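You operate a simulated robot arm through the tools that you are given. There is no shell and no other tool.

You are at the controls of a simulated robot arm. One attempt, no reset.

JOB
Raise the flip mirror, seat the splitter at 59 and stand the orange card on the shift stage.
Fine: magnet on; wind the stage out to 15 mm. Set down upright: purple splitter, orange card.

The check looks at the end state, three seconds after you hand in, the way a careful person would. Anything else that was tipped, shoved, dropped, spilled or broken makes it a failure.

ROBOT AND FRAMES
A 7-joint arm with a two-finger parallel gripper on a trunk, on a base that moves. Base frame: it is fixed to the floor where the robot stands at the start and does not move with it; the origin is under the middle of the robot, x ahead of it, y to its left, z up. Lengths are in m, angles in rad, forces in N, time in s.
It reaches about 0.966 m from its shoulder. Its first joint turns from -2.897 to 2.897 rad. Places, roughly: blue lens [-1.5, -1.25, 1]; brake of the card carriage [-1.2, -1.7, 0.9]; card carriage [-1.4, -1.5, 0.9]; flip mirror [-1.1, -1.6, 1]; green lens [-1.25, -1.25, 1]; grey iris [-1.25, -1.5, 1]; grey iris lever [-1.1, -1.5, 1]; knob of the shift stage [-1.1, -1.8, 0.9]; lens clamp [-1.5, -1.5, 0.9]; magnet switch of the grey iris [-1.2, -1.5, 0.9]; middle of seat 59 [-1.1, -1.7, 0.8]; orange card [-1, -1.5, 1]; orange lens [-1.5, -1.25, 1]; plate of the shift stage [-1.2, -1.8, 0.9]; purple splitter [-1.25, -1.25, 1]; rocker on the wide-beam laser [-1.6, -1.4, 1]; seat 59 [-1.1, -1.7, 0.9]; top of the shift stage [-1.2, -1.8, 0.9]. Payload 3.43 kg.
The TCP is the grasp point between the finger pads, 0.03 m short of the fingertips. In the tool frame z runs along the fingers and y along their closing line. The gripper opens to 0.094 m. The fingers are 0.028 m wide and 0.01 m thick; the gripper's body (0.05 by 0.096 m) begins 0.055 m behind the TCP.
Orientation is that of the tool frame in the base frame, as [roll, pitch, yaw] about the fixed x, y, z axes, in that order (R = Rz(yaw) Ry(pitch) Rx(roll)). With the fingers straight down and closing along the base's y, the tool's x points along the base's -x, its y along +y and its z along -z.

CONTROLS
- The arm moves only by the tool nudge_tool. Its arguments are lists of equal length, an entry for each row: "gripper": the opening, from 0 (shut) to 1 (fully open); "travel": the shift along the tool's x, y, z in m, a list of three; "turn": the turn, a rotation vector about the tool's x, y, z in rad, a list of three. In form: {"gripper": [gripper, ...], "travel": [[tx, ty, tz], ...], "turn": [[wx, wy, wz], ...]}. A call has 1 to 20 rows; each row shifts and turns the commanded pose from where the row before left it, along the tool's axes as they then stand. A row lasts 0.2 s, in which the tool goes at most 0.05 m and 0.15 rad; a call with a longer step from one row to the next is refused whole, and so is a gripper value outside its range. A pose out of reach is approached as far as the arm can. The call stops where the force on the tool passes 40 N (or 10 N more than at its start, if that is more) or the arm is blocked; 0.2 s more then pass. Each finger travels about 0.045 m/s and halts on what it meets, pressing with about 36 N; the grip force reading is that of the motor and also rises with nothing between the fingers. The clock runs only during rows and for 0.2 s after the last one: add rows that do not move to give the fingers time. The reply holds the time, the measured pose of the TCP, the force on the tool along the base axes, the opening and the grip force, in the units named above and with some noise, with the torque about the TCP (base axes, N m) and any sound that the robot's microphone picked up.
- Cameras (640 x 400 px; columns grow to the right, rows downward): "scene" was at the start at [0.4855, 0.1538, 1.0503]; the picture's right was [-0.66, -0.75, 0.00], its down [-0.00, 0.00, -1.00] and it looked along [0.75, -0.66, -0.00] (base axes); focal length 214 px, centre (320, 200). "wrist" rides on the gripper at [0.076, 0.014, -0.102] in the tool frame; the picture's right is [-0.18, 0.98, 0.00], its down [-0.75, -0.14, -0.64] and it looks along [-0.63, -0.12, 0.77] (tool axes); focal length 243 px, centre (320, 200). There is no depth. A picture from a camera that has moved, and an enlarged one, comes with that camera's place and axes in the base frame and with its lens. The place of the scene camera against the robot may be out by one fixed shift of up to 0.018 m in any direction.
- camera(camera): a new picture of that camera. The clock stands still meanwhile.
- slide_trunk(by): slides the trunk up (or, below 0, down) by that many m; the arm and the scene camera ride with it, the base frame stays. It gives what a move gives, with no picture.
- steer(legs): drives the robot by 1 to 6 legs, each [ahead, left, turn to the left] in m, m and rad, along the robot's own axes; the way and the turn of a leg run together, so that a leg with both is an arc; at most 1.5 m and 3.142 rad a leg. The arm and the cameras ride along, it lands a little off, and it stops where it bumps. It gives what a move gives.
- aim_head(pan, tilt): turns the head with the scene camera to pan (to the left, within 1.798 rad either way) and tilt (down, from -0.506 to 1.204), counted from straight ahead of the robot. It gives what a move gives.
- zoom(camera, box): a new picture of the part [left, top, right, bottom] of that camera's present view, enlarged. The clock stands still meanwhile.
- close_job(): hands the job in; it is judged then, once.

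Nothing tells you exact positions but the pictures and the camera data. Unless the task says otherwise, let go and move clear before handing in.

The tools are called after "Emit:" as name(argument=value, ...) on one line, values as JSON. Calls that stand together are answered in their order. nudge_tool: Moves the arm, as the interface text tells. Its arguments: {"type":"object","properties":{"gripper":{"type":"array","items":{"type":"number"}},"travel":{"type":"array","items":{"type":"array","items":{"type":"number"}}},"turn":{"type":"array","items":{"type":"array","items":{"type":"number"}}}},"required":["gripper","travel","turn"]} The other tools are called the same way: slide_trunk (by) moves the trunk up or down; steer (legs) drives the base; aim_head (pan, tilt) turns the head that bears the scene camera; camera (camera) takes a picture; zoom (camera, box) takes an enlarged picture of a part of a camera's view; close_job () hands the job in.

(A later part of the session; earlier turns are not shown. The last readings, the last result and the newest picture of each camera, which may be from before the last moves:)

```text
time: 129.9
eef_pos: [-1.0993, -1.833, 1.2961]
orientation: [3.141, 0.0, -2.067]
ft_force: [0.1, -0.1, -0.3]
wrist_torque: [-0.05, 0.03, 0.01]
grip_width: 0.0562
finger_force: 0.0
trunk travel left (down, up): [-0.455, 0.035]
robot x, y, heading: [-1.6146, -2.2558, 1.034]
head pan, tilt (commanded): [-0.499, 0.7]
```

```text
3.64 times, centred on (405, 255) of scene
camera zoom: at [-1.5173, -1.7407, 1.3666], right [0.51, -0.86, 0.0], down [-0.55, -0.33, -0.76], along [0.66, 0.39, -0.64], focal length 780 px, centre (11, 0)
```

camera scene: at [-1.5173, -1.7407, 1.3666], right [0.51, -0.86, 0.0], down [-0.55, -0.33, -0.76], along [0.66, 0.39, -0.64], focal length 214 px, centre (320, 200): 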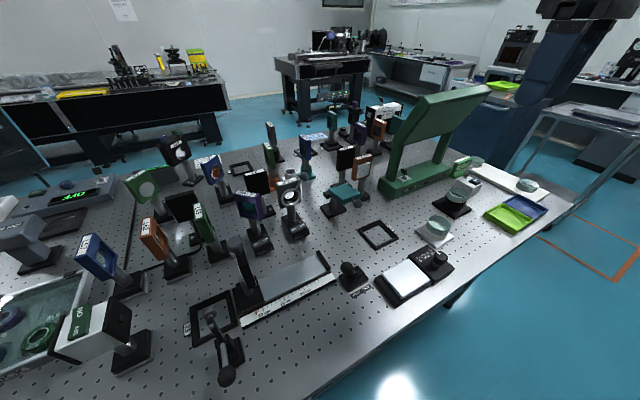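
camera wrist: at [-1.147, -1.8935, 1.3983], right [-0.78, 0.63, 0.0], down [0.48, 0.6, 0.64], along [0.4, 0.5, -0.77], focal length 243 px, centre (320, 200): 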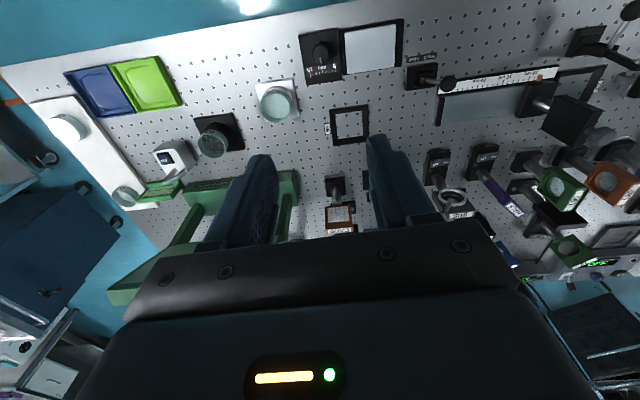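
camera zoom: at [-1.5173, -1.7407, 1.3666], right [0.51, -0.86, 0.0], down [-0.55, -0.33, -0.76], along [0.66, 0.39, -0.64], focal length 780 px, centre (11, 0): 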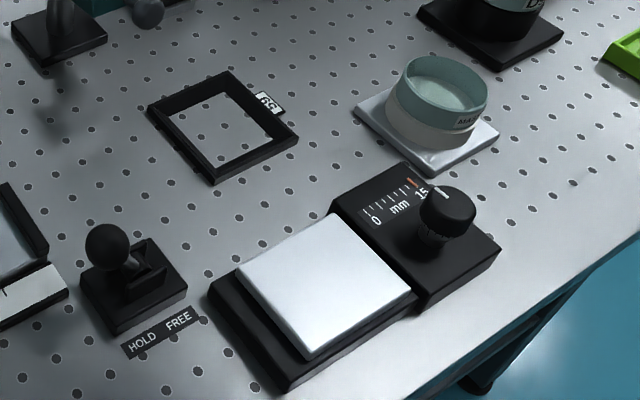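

The splitter (HALF) and IRIS both have an OFF/ON magnet rocker; the flip mirror's plate lies flat with its ball lever toward me and the hinge at its far end. I'll drive 0.13 m forward for better reach (keeping clear of the table edge).

Emit:
steer(legs=[[0.13, 0, 0.02]])

Emit:
aim_head(pan=-0.6, tilt=1.2)

Emit:
camera(camera="scene")

Emit:
camera(camera="wrist")

```text
time: 131.2
eef_pos: [-1.0413, -1.7065, 1.2958]
orientation: [-3.142, -0.001, -2.047]
ft_force: [0.1, -0.1, 0.1]
wrist_torque: [0.0, 0.02, -0.02]
grip_width: 0.0564
finger_force: 0.1
trunk travel left (down, up): [-0.455, 0.035]
robot x, y, heading: [-1.5483, -2.1413, 1.051]
head pan, tilt (commanded): [-0.499, 0.7]
```

```text
time: 132.1
eef_pos: [-1.0414, -1.7071, 1.2972]
orientation: [3.141, 0.0, -2.046]
ft_force: [-0.7, 0.0, -0.4]
wrist_torque: [0.03, 0.0, 0.03]
grip_width: 0.0562
finger_force: 0.0
trunk travel left (down, up): [-0.455, 0.035]
robot x, y, heading: [-1.5485, -2.1412, 1.056]
head pan, tilt (commanded): [-0.6, 1.201]
```

```text
taken
camera scene: at [-1.4837, -1.6438, 1.3307], right [0.44, -0.9, 0.0], down [-0.84, -0.41, -0.36], along [0.33, 0.16, -0.93], focal length 214 px, centre (320, 200)
```

scene: 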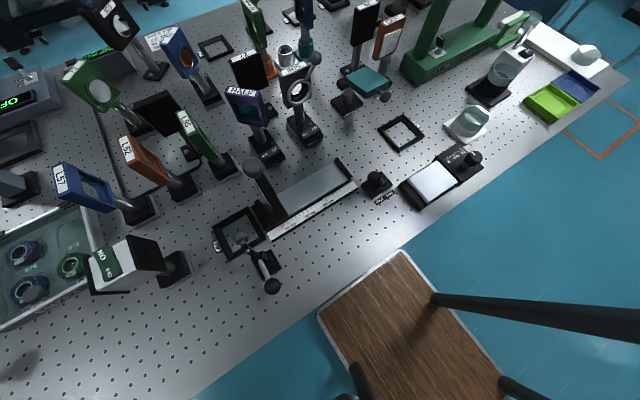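

```text
taken
camera wrist: at [-1.0883, -1.7684, 1.3983], right [-0.79, 0.61, 0.0], down [0.47, 0.61, 0.64], along [0.39, 0.51, -0.77], focal length 243 px, centre (320, 200)
```

wrist: 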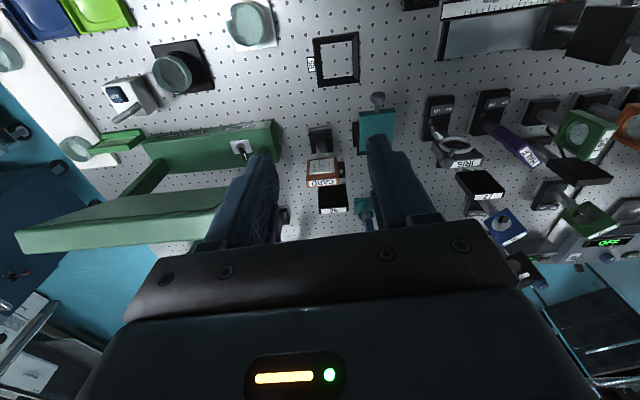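

Emit:
zoom(camera="wrist", box=[290, 70, 450, 170])

Emit:
zoom(camera="wrist", box=[400, 70, 560, 190])

Emit:
zoom(camera="scene", box=[310, 40, 430, 130])

Emit:
zoom(camera="scene", box=[220, 60, 340, 170])

```text
4.00 times, centred on (370, 120) of wrist
camera zoom: at [-1.0883, -1.7684, 1.3983], right [-0.79, 0.61, 0.0], down [0.47, 0.61, 0.64], along [0.39, 0.51, -0.77], focal length 970 px, centre (120, 520)
```

zoom: 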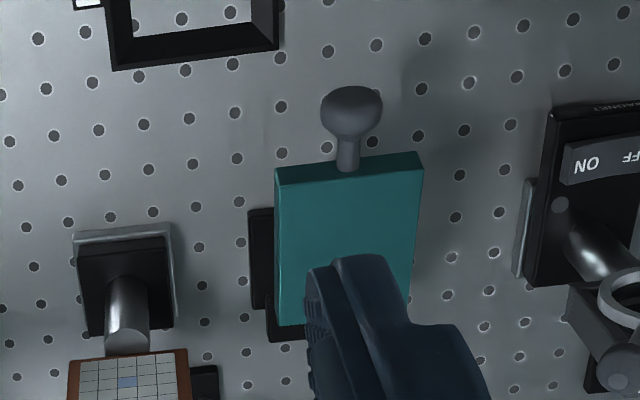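

```text
3.33 times, centred on (480, 130) of wrist
camera zoom: at [-1.0883, -1.7684, 1.3983], right [-0.79, 0.61, 0.0], down [0.47, 0.61, 0.64], along [0.39, 0.51, -0.77], focal length 809 px, centre (-213, 433)
```

zoom: 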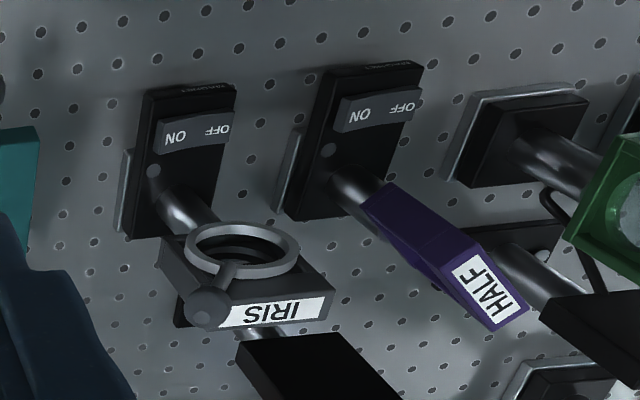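

```text
4.44 times, centred on (370, 85) of scene
camera zoom: at [-1.4837, -1.6438, 1.3307], right [0.44, -0.9, 0.0], down [-0.84, -0.41, -0.36], along [0.33, 0.16, -0.93], focal length 953 px, centre (98, 711)
```

zoom: 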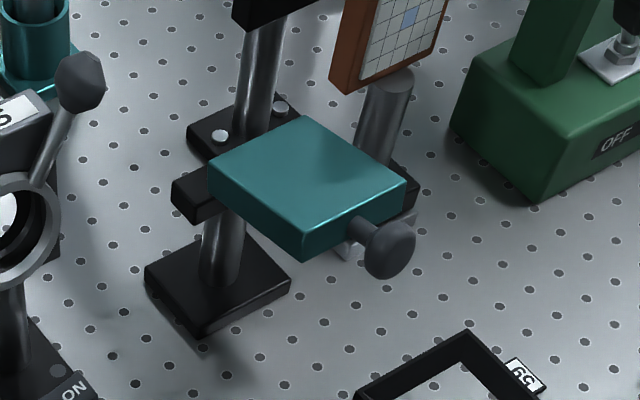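

```text
3.64 times, centred on (280, 115) of scene
camera zoom: at [-1.4837, -1.6438, 1.3307], right [0.44, -0.9, 0.0], down [-0.84, -0.41, -0.36], along [0.33, 0.16, -0.93], focal length 780 px, centre (466, 509)
```

zoom: 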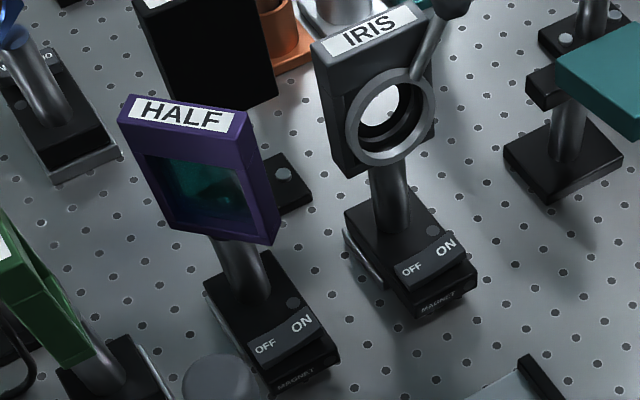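

The flip mirror: plate lies flat, ball lever toward the robot. I'll move above the ball for a second view to triangulate its height.

Emit:
nudge_tool(gripper=[0.6, 0.6, 0.6, 0.6, 0.6], travel=[[-0.025, 0.03, 0.02], [-0.025, 0.03, 0.03], [-0.0204, 0.0261, 0.03], [0, 0, 0.02], [0, 0, 0]], turn=[[0, 0, 0], [0, 0, 0], [0, 0, 0], [0, 0, 0], [0, 0, 0]])

Emit:
camera(camera="wrist")

Emit:
zoom(camera="wrist", box=[230, 40, 410, 170])

```text
time: 133.3
eef_pos: [-1.0855, -1.6031, 1.1939]
orientation: [3.141, -0.001, -2.045]
ft_force: [0.5, -0.8, -0.9]
wrist_torque: [0.01, 0.02, 0.01]
grip_width: 0.0563
finger_force: 0.1
trunk travel left (down, up): [-0.455, 0.035]
robot x, y, heading: [-1.5504, -2.1423, 1.055]
head pan, tilt (commanded): [-0.6, 1.201]
```

```text
taken
camera wrist: at [-1.1332, -1.6651, 1.2975], right [-0.79, 0.61, 0.0], down [0.47, 0.61, 0.64], along [0.39, 0.51, -0.77], focal length 243 px, centre (320, 200)
```

wrist: 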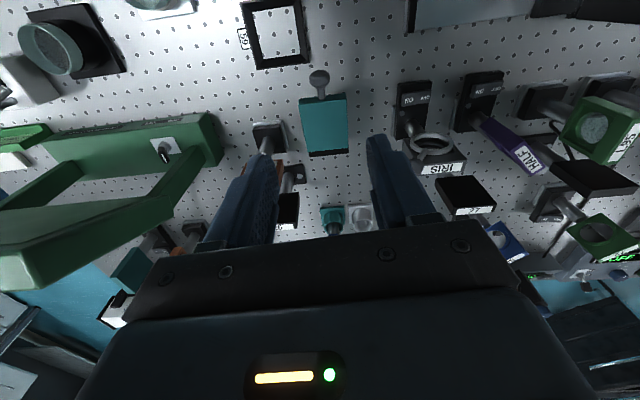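

```text
3.08 times, centred on (320, 105) of wrist
camera zoom: at [-1.1332, -1.6651, 1.2975], right [-0.79, 0.61, 0.0], down [0.47, 0.61, 0.64], along [0.39, 0.51, -0.77], focal length 746 px, centre (320, 492)
```

zoom: 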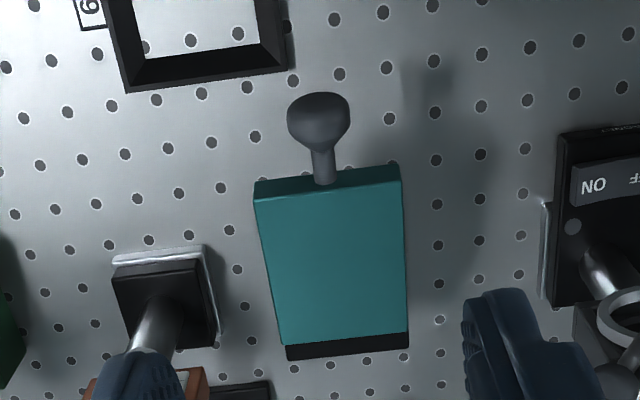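

I get the ball at (-1.0844,-1.6035,0.97), about 25 mm in diameter, plate 70 mm long with hinge about 95–100 mm beyond the ball. I'll descend over the ball, with fingertips only ~15 mm below its centre.

Emit:
nudge_tool(gripper=[0.6, 0.6, 0.6, 0.6, 0.6], travel=[[0, -0.001, 0.045], [0, 0, 0.045], [0, 0, 0.045], [0, 0, 0.035], [0, 0, 0]], turn=[[0, 0, 0], [0, 0, 0], [0, 0, 0], [0, 0, 0], [0, 0, 0]])

Emit:
camera(camera="wrist")

Emit:
zoom(camera="wrist", box=[230, 60, 410, 230])

```text
time: 134.5
eef_pos: [-1.0857, -1.6054, 1.0257]
orientation: [3.141, 0.0, -2.046]
ft_force: [0.0, 0.4, 0.0]
wrist_torque: [0.01, -0.03, 0.04]
grip_width: 0.0565
finger_force: 0.1
trunk travel left (down, up): [-0.455, 0.035]
robot x, y, heading: [-1.5486, -2.1371, 1.054]
head pan, tilt (commanded): [-0.6, 1.201]
```

```text
taken
camera wrist: at [-1.1328, -1.666, 1.1276], right [-0.79, 0.61, 0.0], down [0.47, 0.61, 0.64], along [0.39, 0.51, -0.77], focal length 243 px, centre (320, 200)
```

wrist: 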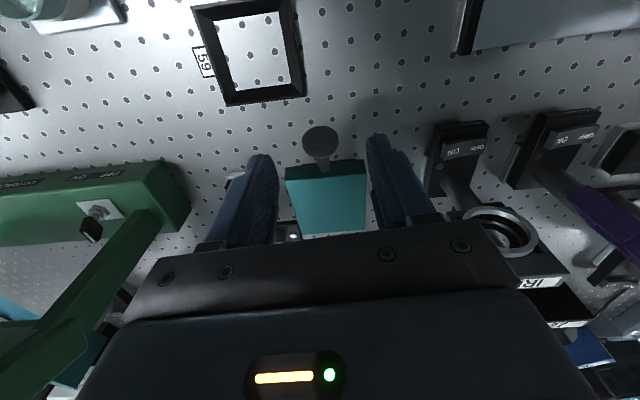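

```text
2.35 times, centred on (320, 145) of wrist
camera zoom: at [-1.1328, -1.666, 1.1276], right [-0.79, 0.61, 0.0], down [0.47, 0.61, 0.64], along [0.39, 0.51, -0.77], focal length 571 px, centre (320, 329)
```

zoom: 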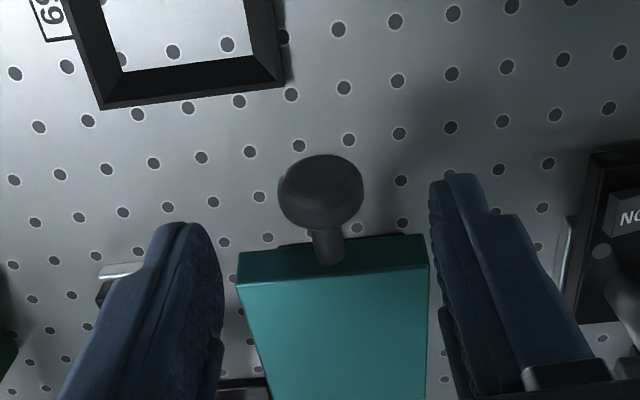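

Refined: ball at (-1.0834,-1.602,0.963). Shift 4 mm away, lower to TCP z≈0.977 and grip the ball.

Emit:
nudge_tool(gripper=[0.6, 0.6, 0.6], travel=[[-0.004, -0.0005, 0.025], [0, 0, 0.024], [0, 0, 0]], turn=[[0, 0, 0], [0, 0, 0], [0, 0, 0]])

Emit:
nudge_tool(gripper=[0, 0, 0, 0], travel=[[0, 0, 0], [0, 0, 0], [0, 0, 0], [0, 0, 0]], turn=[[0, 0, 0], [0, 0, 0], [0, 0, 0], [0, 0, 0]])

Emit:
camera(camera="wrist")

```text
time: 135.3
eef_pos: [-1.0812, -1.5998, 0.9752]
orientation: [-3.14, -0.001, -2.045]
ft_force: [-0.3, 0.0, -0.6]
wrist_torque: [0.01, 0.0, 0.0]
grip_width: 0.0564
finger_force: 0.0
trunk travel left (down, up): [-0.455, 0.035]
robot x, y, heading: [-1.5458, -2.1392, 1.053]
head pan, tilt (commanded): [-0.6, 1.201]
```

```text
time: 136.3
eef_pos: [-1.0835, -1.5991, 0.9754]
orientation: [3.141, 0.0, -2.043]
ft_force: [-12.3, 6.6, -0.7]
wrist_torque: [-0.01, 0.12, 0.03]
grip_width: 0.0255
finger_force: 45.1
trunk travel left (down, up): [-0.455, 0.035]
robot x, y, heading: [-1.5481, -2.1428, 1.061]
head pan, tilt (commanded): [-0.6, 1.201]
```

```text
taken
camera wrist: at [-1.13, -1.6613, 1.0779], right [-0.79, 0.61, 0.0], down [0.47, 0.61, 0.64], along [0.39, 0.51, -0.77], focal length 243 px, centre (320, 200)
```

wrist: 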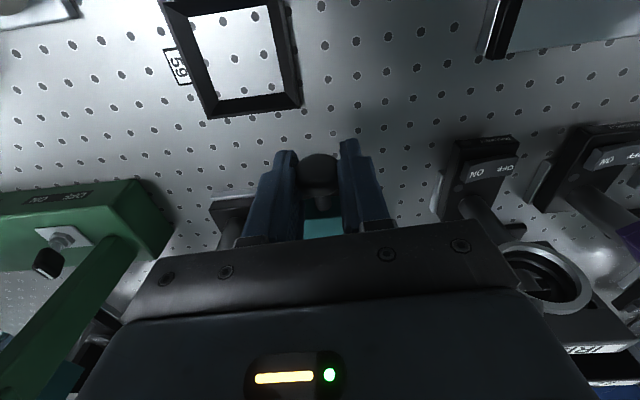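

The ball is gripped. Now I'll lift it along an arc around the hinge (radius ~96 mm), in small steps, watching the force.

Emit:
nudge_tool(gripper=[0, 0, 0, 0, 0], travel=[[0, 0.0007, 0], [-0.0008, 0, -0.0124], [-0.0024, -0.0001, -0.0122], [-0.004, -0.0002, -0.0118], [0, 0, 0]], turn=[[0, 0, 0], [0, 0, 0], [0, 0, 0], [0, 0, 0], [0, 0, 0]])

Emit:
camera(camera="wrist")

Emit:
zoom(camera="scene", box=[300, 30, 440, 140])

```text
time: 137.5
eef_pos: [-1.0805, -1.5936, 1.0126]
orientation: [-3.141, -0.001, -2.046]
ft_force: [-3.7, 15.2, -19.1]
wrist_torque: [-0.75, 0.51, 0.08]
grip_width: 0.025
finger_force: 44.7
trunk travel left (down, up): [-0.455, 0.035]
robot x, y, heading: [-1.552, -2.1386, 1.056]
head pan, tilt (commanded): [-0.6, 1.201]
```

```text
taken
camera wrist: at [-1.1265, -1.6556, 1.1152], right [-0.79, 0.61, 0.0], down [0.47, 0.61, 0.64], along [0.39, 0.51, -0.77], focal length 243 px, centre (320, 200)
```

wrist: 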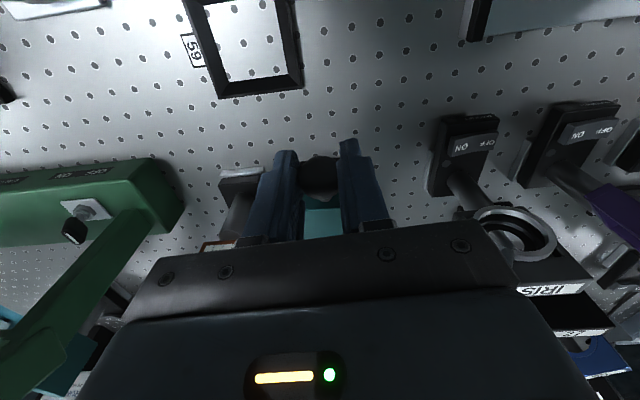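

```text
3.64 times, centred on (370, 85) of scene
camera zoom: at [-1.4836, -1.643, 1.3302], right [0.44, -0.9, 0.0], down [-0.84, -0.41, -0.36], along [0.33, 0.16, -0.93], focal length 780 px, centre (138, 618)
```

zoom: 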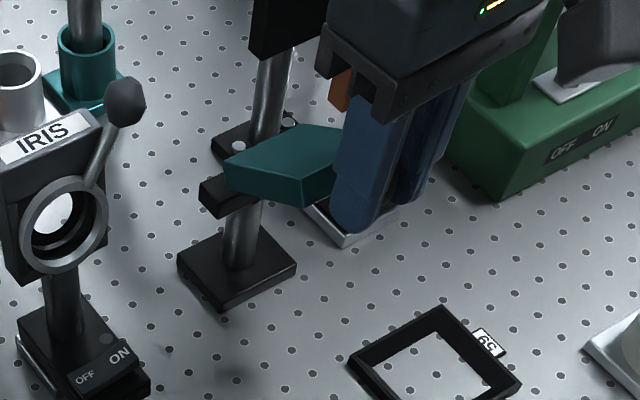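

The plate is rising. Radial pull suggests a slightly smaller radius, so I'll adjust and continue.

Emit:
nudge_tool(gripper=[0, 0, 0, 0, 0], travel=[[-0.0067, 0.0003, -0.0105], [-0.007, 0, -0.01], [-0.0083, 0, -0.009], [0, 0, 0], [0, 0, 0]], turn=[[0, 0, 0], [0, 0, 0], [0, 0, 0], [0, 0, 0], [0, 0, 0]])

Emit:
zoom(camera="scene", box=[300, 30, 440, 140])

```text
time: 138.7
eef_pos: [-1.0682, -1.5762, 1.0425]
orientation: [-3.14, 0.001, -2.045]
ft_force: [0.0, -5.6, -13.6]
wrist_torque: [-1.22, 0.58, 0.08]
grip_width: 0.025
finger_force: 45.0
trunk travel left (down, up): [-0.455, 0.035]
robot x, y, heading: [-1.5485, -2.1382, 1.056]
head pan, tilt (commanded): [-0.6, 1.201]
```

```text
3.64 times, centred on (370, 85) of scene
camera zoom: at [-1.4835, -1.6437, 1.3306], right [0.44, -0.9, 0.0], down [-0.84, -0.41, -0.36], along [0.33, 0.16, -0.93], focal length 780 px, centre (138, 618)
```

zoom: 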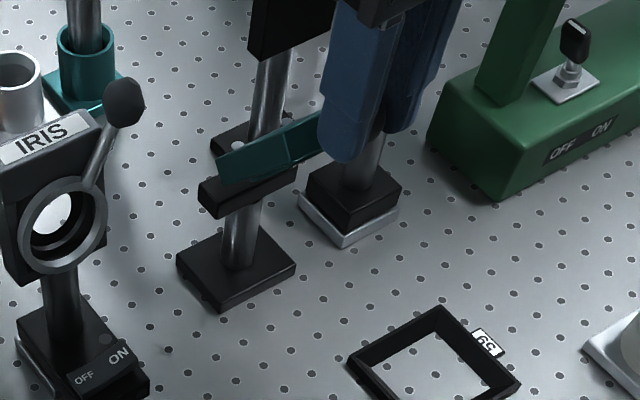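

Emit:
camera(camera="wrist")

Emit:
camera(camera="scene")

```text
taken
camera wrist: at [-1.116, -1.6377, 1.1453], right [-0.79, 0.61, 0.0], down [0.47, 0.61, 0.64], along [0.39, 0.51, -0.77], focal length 243 px, centre (320, 200)
```

wrist: 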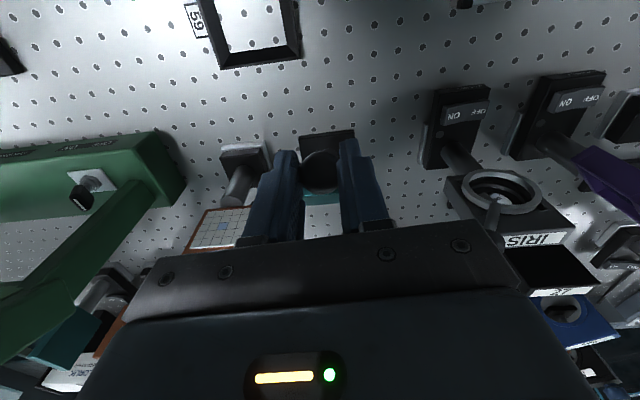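

```text
taken
camera scene: at [-1.4835, -1.6437, 1.3306], right [0.44, -0.9, 0.0], down [-0.84, -0.41, -0.36], along [0.33, 0.16, -0.93], focal length 214 px, centre (320, 200)
```

scene: 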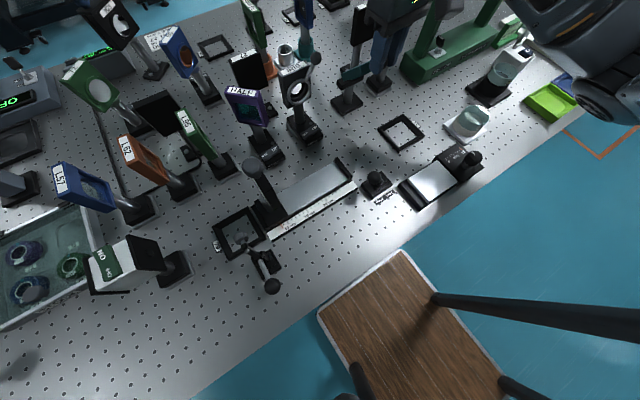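

Clear of neighbours. Continue the arc to near vertical.

Emit:
nudge_tool(gripper=[0, 0, 0, 0, 0], travel=[[-0.0094, -0.0003, -0.0078], [-0.0103, -0.0003, -0.0065], [-0.011, -0.0003, -0.0052], [0, 0, 0], [0, 0, 0]], turn=[[0, 0, 0], [0, 0, 0], [0, 0, 0], [0, 0, 0], [0, 0, 0]])

Emit:
zoom(camera="scene", box=[300, 20, 440, 130])

```text
time: 139.9
eef_pos: [-1.0545, -1.5508, 1.0632]
orientation: [-3.141, 0.001, -2.047]
ft_force: [5.4, -14.9, -4.2]
wrist_torque: [-1.38, 0.38, 0.03]
grip_width: 0.0249
finger_force: 45.5
trunk travel left (down, up): [-0.455, 0.035]
robot x, y, heading: [-1.5518, -2.1413, 1.06]
head pan, tilt (commanded): [-0.6, 1.201]
```

```text
3.64 times, centred on (370, 75) of scene
camera zoom: at [-1.4834, -1.6442, 1.3308], right [0.44, -0.9, 0.0], down [-0.84, -0.41, -0.36], along [0.32, 0.16, -0.93], focal length 780 px, centre (138, 654)
```

zoom: 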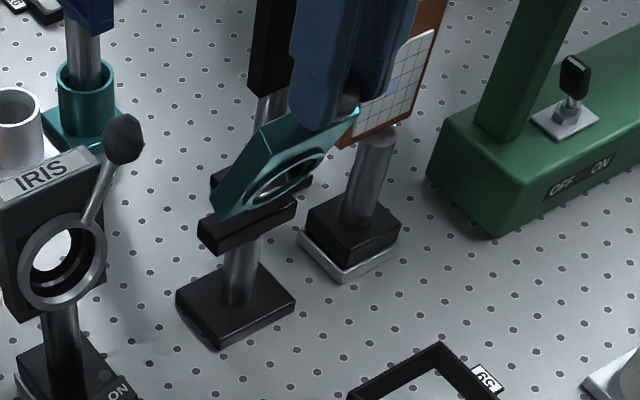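

Emit:
nudge_tool(gripper=[0, 0, 0, 0, 0], travel=[[-0.0116, -0.0008, -0.0037], [-0.012, -0.0006, -0.0021], [-0.0104, -0.0005, -0.0006], [0, 0, 0], [0, 0, 0]], turn=[[0, 0, 0], [0, 0, 0], [0, 0, 0], [0, 0, 0], [0, 0, 0]])

Emit:
zoom(camera="scene", box=[300, 20, 440, 130])

```text
time: 141.1
eef_pos: [-1.0367, -1.5195, 1.0694]
orientation: [-3.14, 0.002, -2.045]
ft_force: [8.4, -16.4, 9.8]
wrist_torque: [-1.32, 0.28, 0.1]
grip_width: 0.0248
finger_force: 45.0
trunk travel left (down, up): [-0.455, 0.035]
robot x, y, heading: [-1.5471, -2.1415, 1.059]
head pan, tilt (commanded): [-0.6, 1.201]
```

```text
3.64 times, centred on (370, 75) of scene
camera zoom: at [-1.4837, -1.6445, 1.331], right [0.44, -0.9, 0.0], down [-0.84, -0.41, -0.36], along [0.33, 0.16, -0.93], focal length 780 px, centre (138, 654)
```

zoom: 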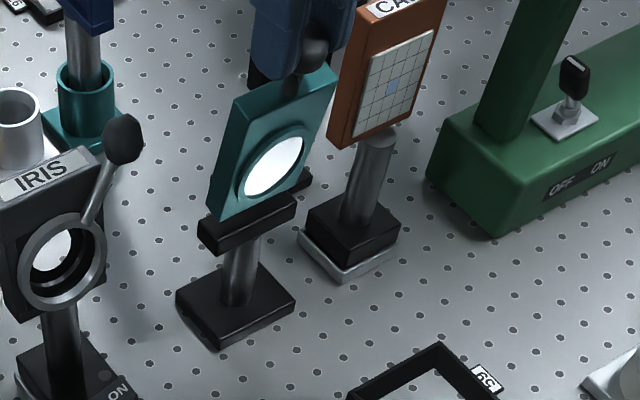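

Emit:
camera(camera="wrist")

Emit:
zoom(camera="scene", box=[330, 20, 400, 75])

```text
taken
camera wrist: at [-1.0835, -1.5821, 1.1717], right [-0.79, 0.61, 0.0], down [0.47, 0.6, 0.64], along [0.4, 0.51, -0.77], focal length 243 px, centre (320, 200)
```

wrist: 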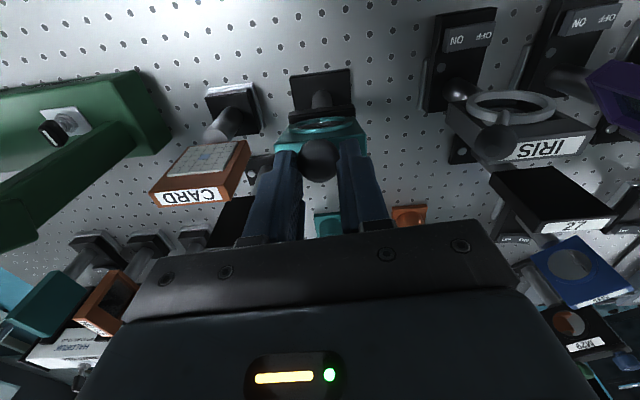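

```text
7.27 times, centred on (365, 48) of scene
camera zoom: at [-1.4837, -1.6445, 1.331], right [0.44, -0.9, 0.0], down [-0.84, -0.41, -0.36], along [0.33, 0.16, -0.93], focal length 1560 px, centre (-7, 1309)
```

zoom: 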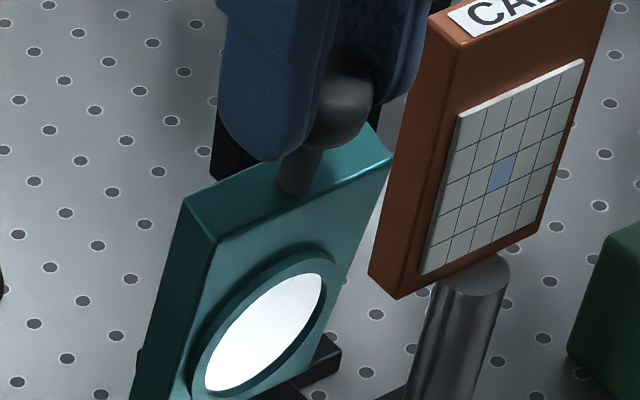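

The mirror is nearly upright, perhaps 10° short. I'll push a little further away and watch for a stop.

Emit:
nudge_tool(gripper=[0, 0, 0, 0, 0], travel=[[-0.005, -0.0006, 0.0003], [-0.005, -0.0004, 0.0004], [-0.005, -0.0003, 0.0006], [0, 0, 0], [0, 0, 0]], turn=[[0, 0, 0], [0, 0, 0], [0, 0, 0], [0, 0, 0], [0, 0, 0]])

Emit:
zoom(camera="scene", box=[320, 20, 400, 90])

```text
time: 142.3
eef_pos: [-1.0286, -1.5082, 1.0686]
orientation: [-3.139, 0.003, -2.046]
ft_force: [9.9, -14.8, 13.7]
wrist_torque: [-1.29, 0.17, 0.13]
grip_width: 0.0249
finger_force: 44.6
trunk travel left (down, up): [-0.455, 0.035]
robot x, y, heading: [-1.5456, -2.14, 1.051]
head pan, tilt (commanded): [-0.6, 1.201]
```

```text
5.71 times, centred on (360, 55) of scene
camera zoom: at [-1.4837, -1.6445, 1.331], right [0.44, -0.9, 0.0], down [-0.84, -0.41, -0.36], along [0.33, 0.16, -0.93], focal length 1226 px, centre (91, 1029)
```

zoom: 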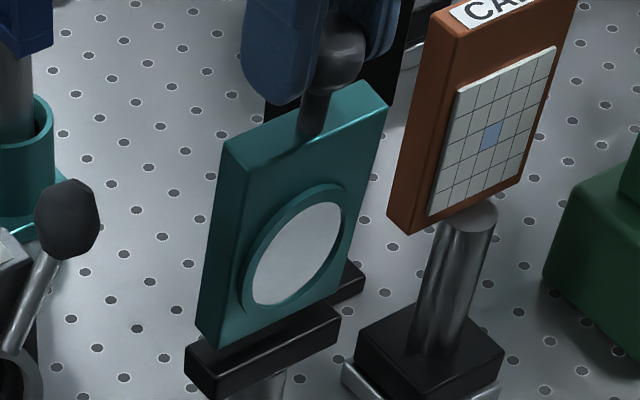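

Emit:
nudge_tool(gripper=[0, 0, 0, 0], travel=[[-0.003, -0.0003, 0.0006], [-0.003, -0.0003, 0.0006], [0, 0, 0], [0, 0, 0]], turn=[[0, 0, 0], [0, 0, 0], [0, 0, 0], [0, 0, 0]])

Emit:
zoom(camera="scene", box=[320, 20, 400, 90])

```text
time: 143.3
eef_pos: [-1.0247, -1.5025, 1.067]
orientation: [3.141, 0.001, -2.045]
ft_force: [9.0, -14.8, 17.8]
wrist_torque: [-1.3, 0.26, 0.2]
grip_width: 0.0252
finger_force: 45.3
trunk travel left (down, up): [-0.455, 0.035]
robot x, y, heading: [-1.5504, -2.1433, 1.056]
head pan, tilt (commanded): [-0.6, 1.201]
```

```text
5.71 times, centred on (360, 55) of scene
camera zoom: at [-1.4838, -1.6446, 1.331], right [0.44, -0.9, 0.0], down [-0.84, -0.41, -0.36], along [0.33, 0.16, -0.93], focal length 1226 px, centre (91, 1029)
```

zoom: 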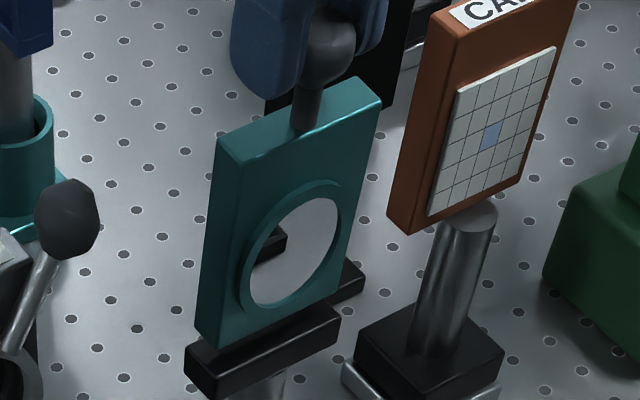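

I may be at or slightly past vertical. I'll check with the wrist camera where the ball and hinge are.

Emit:
camera(camera="wrist")

Emit:
zoom(camera="wrist", box=[240, 60, 400, 200])

Emit:
zoom(camera="scene", box=[280, 0, 440, 100])

```text
taken
camera wrist: at [-1.0727, -1.5637, 1.1693], right [-0.79, 0.61, 0.0], down [0.47, 0.6, 0.64], along [0.39, 0.51, -0.77], focal length 243 px, centre (320, 200)
```

wrist: 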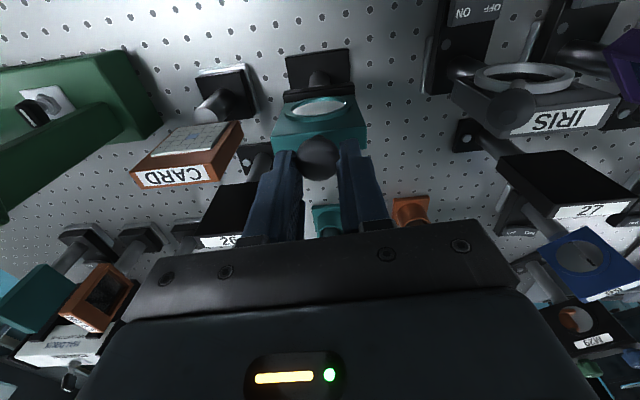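

```text
2.86 times, centred on (320, 130) of wrist
camera zoom: at [-1.0727, -1.5637, 1.1693], right [-0.79, 0.61, 0.0], down [0.47, 0.6, 0.64], along [0.39, 0.51, -0.77], focal length 693 px, centre (320, 400)
```

zoom: 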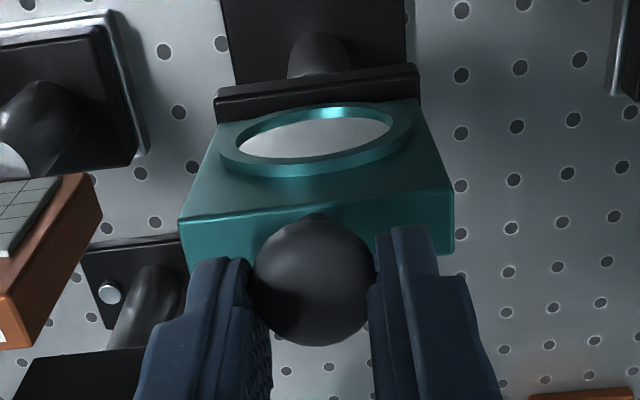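

```text
4.00 times, centred on (360, 50) of scene
camera zoom: at [-1.4838, -1.6446, 1.331], right [0.44, -0.9, 0.0], down [-0.84, -0.41, -0.36], along [0.33, 0.16, -0.93], focal length 858 px, centre (160, 800)
```

zoom: 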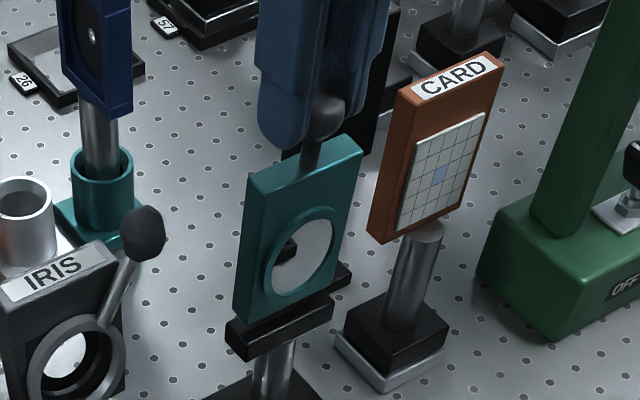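

By triangulating the plate's front face the mirror is now vertical within ~2°. I'll nudge 2 mm more to feel for a stop.

Emit:
nudge_tool(gripper=[0, 0, 0], travel=[[-0.0025, 0, -0.001], [0, 0, 0], [0, 0, 0]], turn=[[0, 0, 0], [0, 0, 0], [0, 0, 0]])

Emit:
zoom(camera="wrist", box=[240, 60, 400, 200])

```text
time: 144.1
eef_pos: [-1.0245, -1.4993, 1.0667]
orientation: [-3.14, -0.001, -2.048]
ft_force: [13.2, -20.3, -0.7]
wrist_torque: [-1.43, 0.28, 0.14]
grip_width: 0.0253
finger_force: 45.2
trunk travel left (down, up): [-0.455, 0.035]
robot x, y, heading: [-1.5484, -2.1388, 1.054]
head pan, tilt (commanded): [-0.6, 1.201]
```

```text
2.86 times, centred on (320, 130) of wrist
camera zoom: at [-1.0715, -1.5614, 1.1692], right [-0.79, 0.61, 0.0], down [0.47, 0.61, 0.64], along [0.39, 0.51, -0.77], focal length 693 px, centre (320, 400)
```

zoom: 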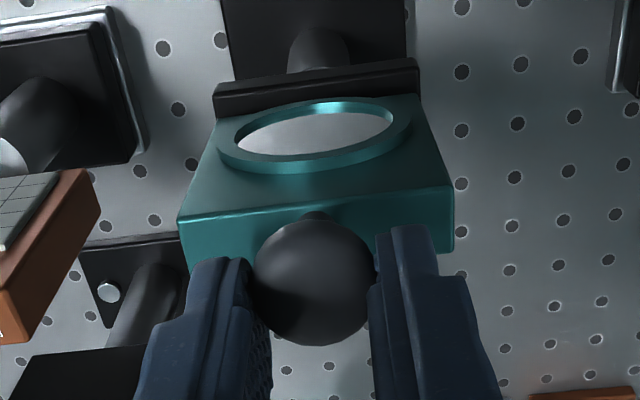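

No hard stop, and the mirror now is upright. I'll release the ball gently, and see if it stays.

Emit:
nudge_tool(gripper=[0.6, 0.6, 0.6, 0.6], travel=[[0, 0, 0], [0, 0, 0], [0, 0, 0], [0, 0, 0]], turn=[[0, 0, 0], [0, 0, 0], [0, 0, 0], [0, 0, 0]])

Emit:
zoom(camera="wrist", box=[240, 60, 400, 200])

Emit:
zoom(camera="scene", box=[320, 20, 400, 90])

```text
time: 145.1
eef_pos: [-1.0258, -1.4997, 1.0667]
orientation: [-3.141, 0.0, -2.046]
ft_force: [1.1, 0.7, -0.5]
wrist_torque: [0.0, 0.0, -0.01]
grip_width: 0.0565
finger_force: 0.1
trunk travel left (down, up): [-0.455, 0.035]
robot x, y, heading: [-1.5487, -2.1401, 1.057]
head pan, tilt (commanded): [-0.6, 1.201]
```

```text
2.86 times, centred on (320, 130) of wrist
camera zoom: at [-1.0722, -1.5605, 1.1697], right [-0.79, 0.61, 0.0], down [0.47, 0.61, 0.64], along [0.39, 0.51, -0.77], focal length 693 px, centre (320, 400)
```

zoom: 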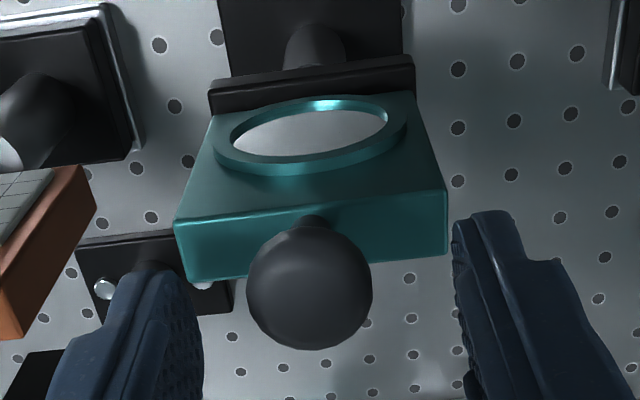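

```text
5.71 times, centred on (360, 55) of scene
camera zoom: at [-1.4838, -1.6438, 1.3306], right [0.44, -0.9, 0.0], down [-0.84, -0.41, -0.36], along [0.33, 0.16, -0.93], focal length 1226 px, centre (91, 1029)
```

zoom: 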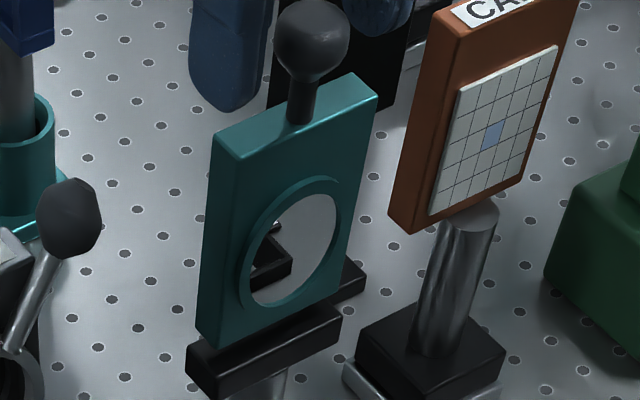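

The mirror stands upright and holds. Now I'll raise the tool and move over the purple splitter to inspect its magnet rocker.

Emit:
nudge_tool(gripper=[0.6, 0.6, 0.6, 0.6, 1, 1, 1, 1, 1, 1, 1], travel=[[0, 0, -0.04], [0, 0, -0.045], [0, 0, -0.045], [0, 0, -0.04], [0.005, 0.045, 0], [0.005, 0.045, 0], [0.005, 0.045, 0], [0.005, 0.045, 0], [0.005, 0.045, 0], [0.003, 0.025, 0], [0, 0, 0]], turn=[[0, 0, 0], [0, 0, 0], [0, 0, 0], [0, 0, 0], [0, 0, 0], [0, 0, 0], [0, 0, 0], [0, 0, 0], [0, 0, 0], [0, 0, 0], [0, 0, 0]])

Emit:
camera(camera="wrist")

Emit:
zoom(camera="wrist", box=[230, 20, 410, 160])

```text
time: 147.5
eef_pos: [-1.2612, -1.4108, 1.2373]
orientation: [-3.14, 0.001, -2.046]
ft_force: [0.3, -0.5, 0.4]
wrist_torque: [0.0, -0.01, 0.02]
grip_width: 0.0942
finger_force: 0.0
trunk travel left (down, up): [-0.455, 0.035]
robot x, y, heading: [-1.5512, -2.1387, 1.056]
head pan, tilt (commanded): [-0.6, 1.201]
```

```text
taken
camera wrist: at [-1.3075, -1.4723, 1.3395], right [-0.79, 0.61, 0.0], down [0.47, 0.61, 0.64], along [0.39, 0.51, -0.77], focal length 243 px, centre (320, 200)
```

wrist: 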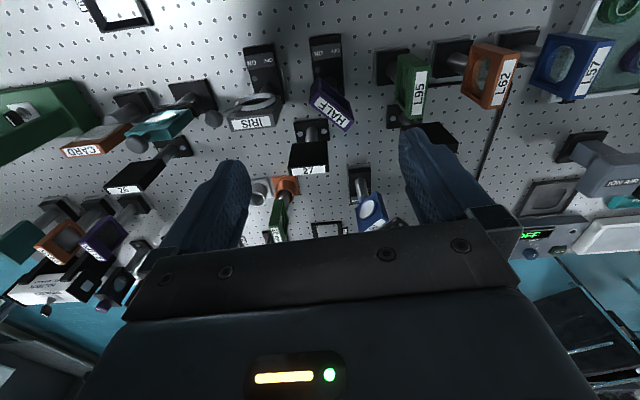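

```text
2.86 times, centred on (320, 90) of wrist
camera zoom: at [-1.3075, -1.4723, 1.3395], right [-0.79, 0.61, 0.0], down [0.47, 0.61, 0.64], along [0.39, 0.51, -0.77], focal length 693 px, centre (320, 514)
```

zoom: 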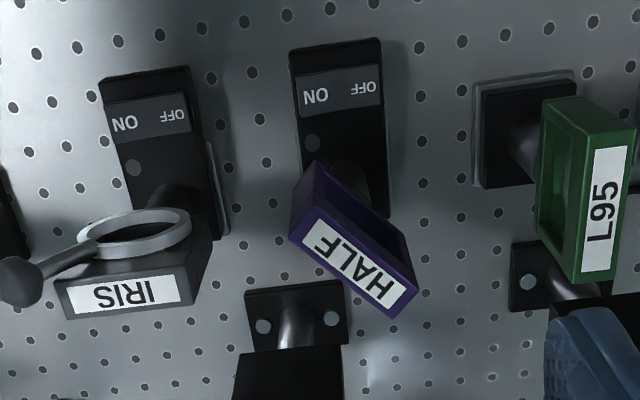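

The splitter's base has a rocker (ON left, OFF right from above), and its frame sits at 45° on the base. I need a closer look at the base and rocker from the side, so I'll use the head camera zoomed.

Emit:
aim_head(pan=-0.25, tilt=0.85)

Emit:
camera(camera="scene")

```text
time: 148.3
eef_pos: [-1.2601, -1.411, 1.2368]
orientation: [3.141, -0.001, -2.045]
ft_force: [-0.1, 0.2, -0.2]
wrist_torque: [-0.03, 0.0, 0.03]
grip_width: 0.0942
finger_force: 0.0
trunk travel left (down, up): [-0.455, 0.035]
robot x, y, heading: [-1.5452, -2.1372, 1.058]
head pan, tilt (commanded): [-0.25, 0.85]
```

```text
taken
camera scene: at [-1.48, -1.612, 1.3543], right [0.72, -0.69, 0.0], down [-0.52, -0.54, -0.66], along [0.46, 0.48, -0.75], focal length 214 px, centre (320, 200)
```

scene: 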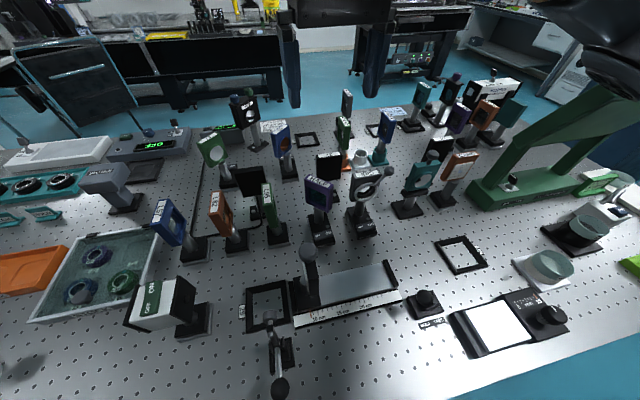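

Emit:
zoom(camera="scene", box=[290, 165, 400, 255])

Emit:
zoom(camera="scene", box=[300, 205, 345, 250])

Emit:
zoom(camera="scene", box=[340, 200, 385, 245])

Emit:
zoom(camera="wrist", box=[300, 25, 365, 85])

```text
4.44 times, centred on (345, 210) of scene
camera zoom: at [-1.48, -1.612, 1.3543], right [0.72, -0.69, 0.0], down [-0.52, -0.54, -0.66], along [0.46, 0.48, -0.75], focal length 953 px, centre (209, 156)
```

zoom: 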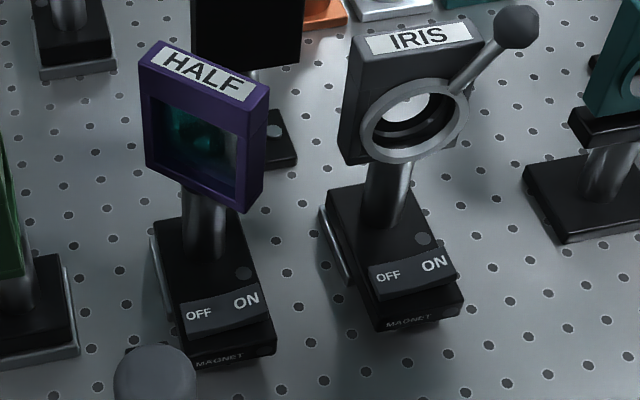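

```text
8.89 times, centred on (322, 228) of scene
camera zoom: at [-1.48, -1.612, 1.3543], right [0.72, -0.69, 0.0], down [-0.52, -0.54, -0.66], along [0.46, 0.48, -0.75], focal length 1906 px, centre (298, -44)
```

zoom: 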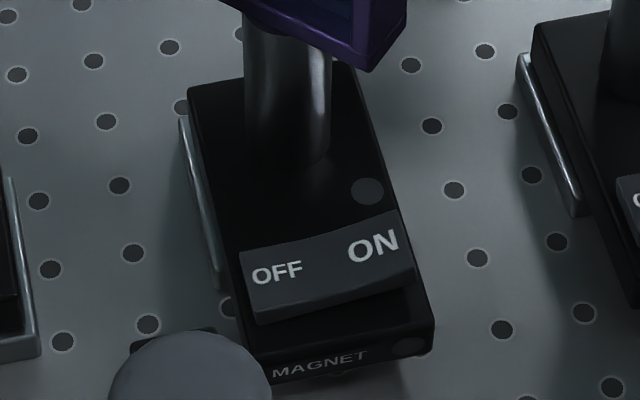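

```text
8.89 times, centred on (362, 222) of scene
camera zoom: at [-1.48, -1.612, 1.3543], right [0.72, -0.69, 0.0], down [-0.52, -0.54, -0.66], along [0.46, 0.48, -0.75], focal length 1906 px, centre (-58, 0)
```

zoom: 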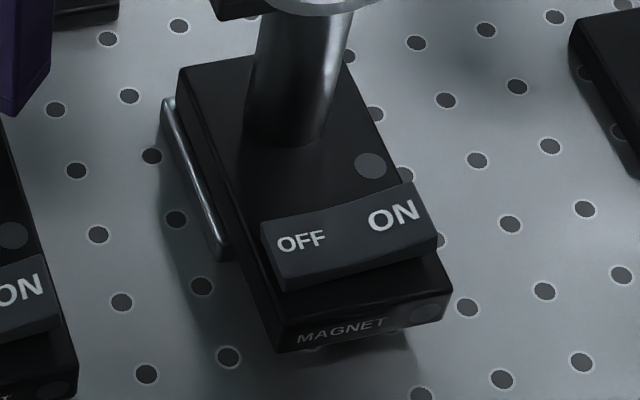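

```text
6.67 times, centred on (332, 55) of wrist
camera zoom: at [-1.3069, -1.4725, 1.3395], right [-0.79, 0.61, 0.0], down [0.47, 0.61, 0.64], along [0.39, 0.51, -0.77], focal length 1618 px, centre (237, 1167)
```

zoom: 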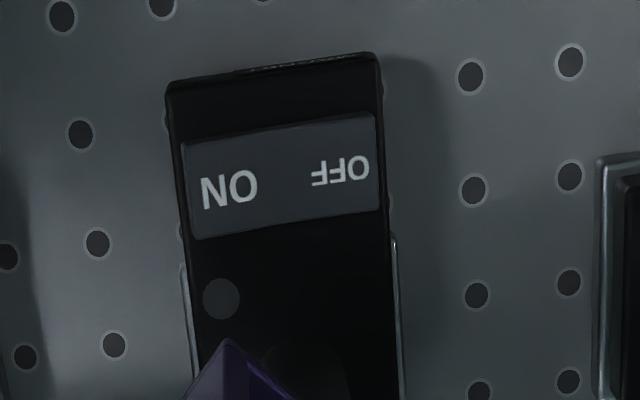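

Both magnets are off (ON side of the rocker raised). The splitter's frame top centre is about (-1.248,-1.370,1.018) at 45° to the grid. Before grasping, I'll measure the seat 59 accurately from close above.

Emit:
nudge_tool(gripper=[1, 1, 1, 1, 1, 1, 1, 1, 1, 1, 1, 1], travel=[[0.0266, -0.0373, 0], [0.0266, -0.0373, 0], [0.0266, -0.0373, 0], [0.0266, -0.0373, 0], [0.0266, -0.0373, 0], [0.0266, -0.0373, 0], [0.0266, -0.0373, 0], [0.0266, -0.0373, 0], [0, 0, 0.045], [0, 0, 0.045], [0, 0, 0.045], [0, 0, 0]], turn=[[0, 0, 0], [0, 0, 0], [0, 0, 0], [0, 0, 0], [0, 0, 0], [0, 0, 0], [0, 0, 0], [0, 0, 0], [0, 0, 0], [0, 0, 0], [0, 0, 0], [0, 0, 0]])

Emit:
camera(camera="wrist")

Emit:
zoom(camera="wrist", box=[250, 60, 390, 160])

```text
time: 150.9
eef_pos: [-1.0934, -1.7353, 1.1026]
orientation: [-3.139, 0.0, -2.045]
ft_force: [0.4, -0.4, 0.6]
wrist_torque: [0.02, 0.02, 0.0]
grip_width: 0.0939
finger_force: 0.1
trunk travel left (down, up): [-0.455, 0.035]
robot x, y, heading: [-1.5501, -2.1392, 1.056]
head pan, tilt (commanded): [-0.25, 0.85]
```

```text
taken
camera wrist: at [-1.1394, -1.7976, 1.2047], right [-0.79, 0.61, 0.0], down [0.47, 0.61, 0.64], along [0.39, 0.51, -0.77], focal length 243 px, centre (320, 200)
```

wrist: 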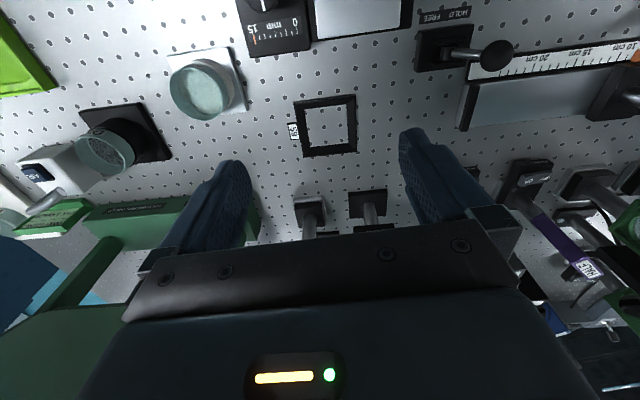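

```text
4.00 times, centred on (320, 110) of wrist
camera zoom: at [-1.1394, -1.7976, 1.2047], right [-0.79, 0.61, 0.0], down [0.47, 0.61, 0.64], along [0.39, 0.51, -0.77], focal length 970 px, centre (320, 560)
```

zoom: 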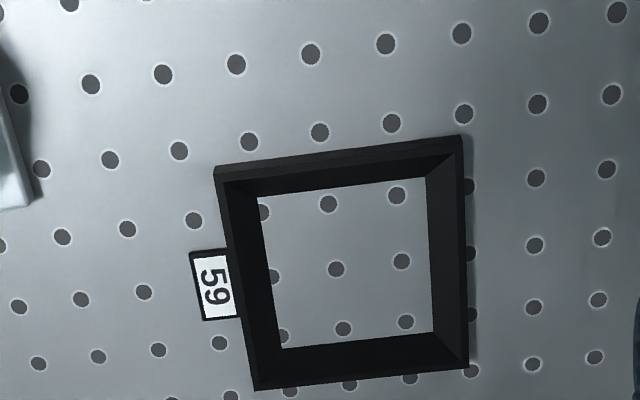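

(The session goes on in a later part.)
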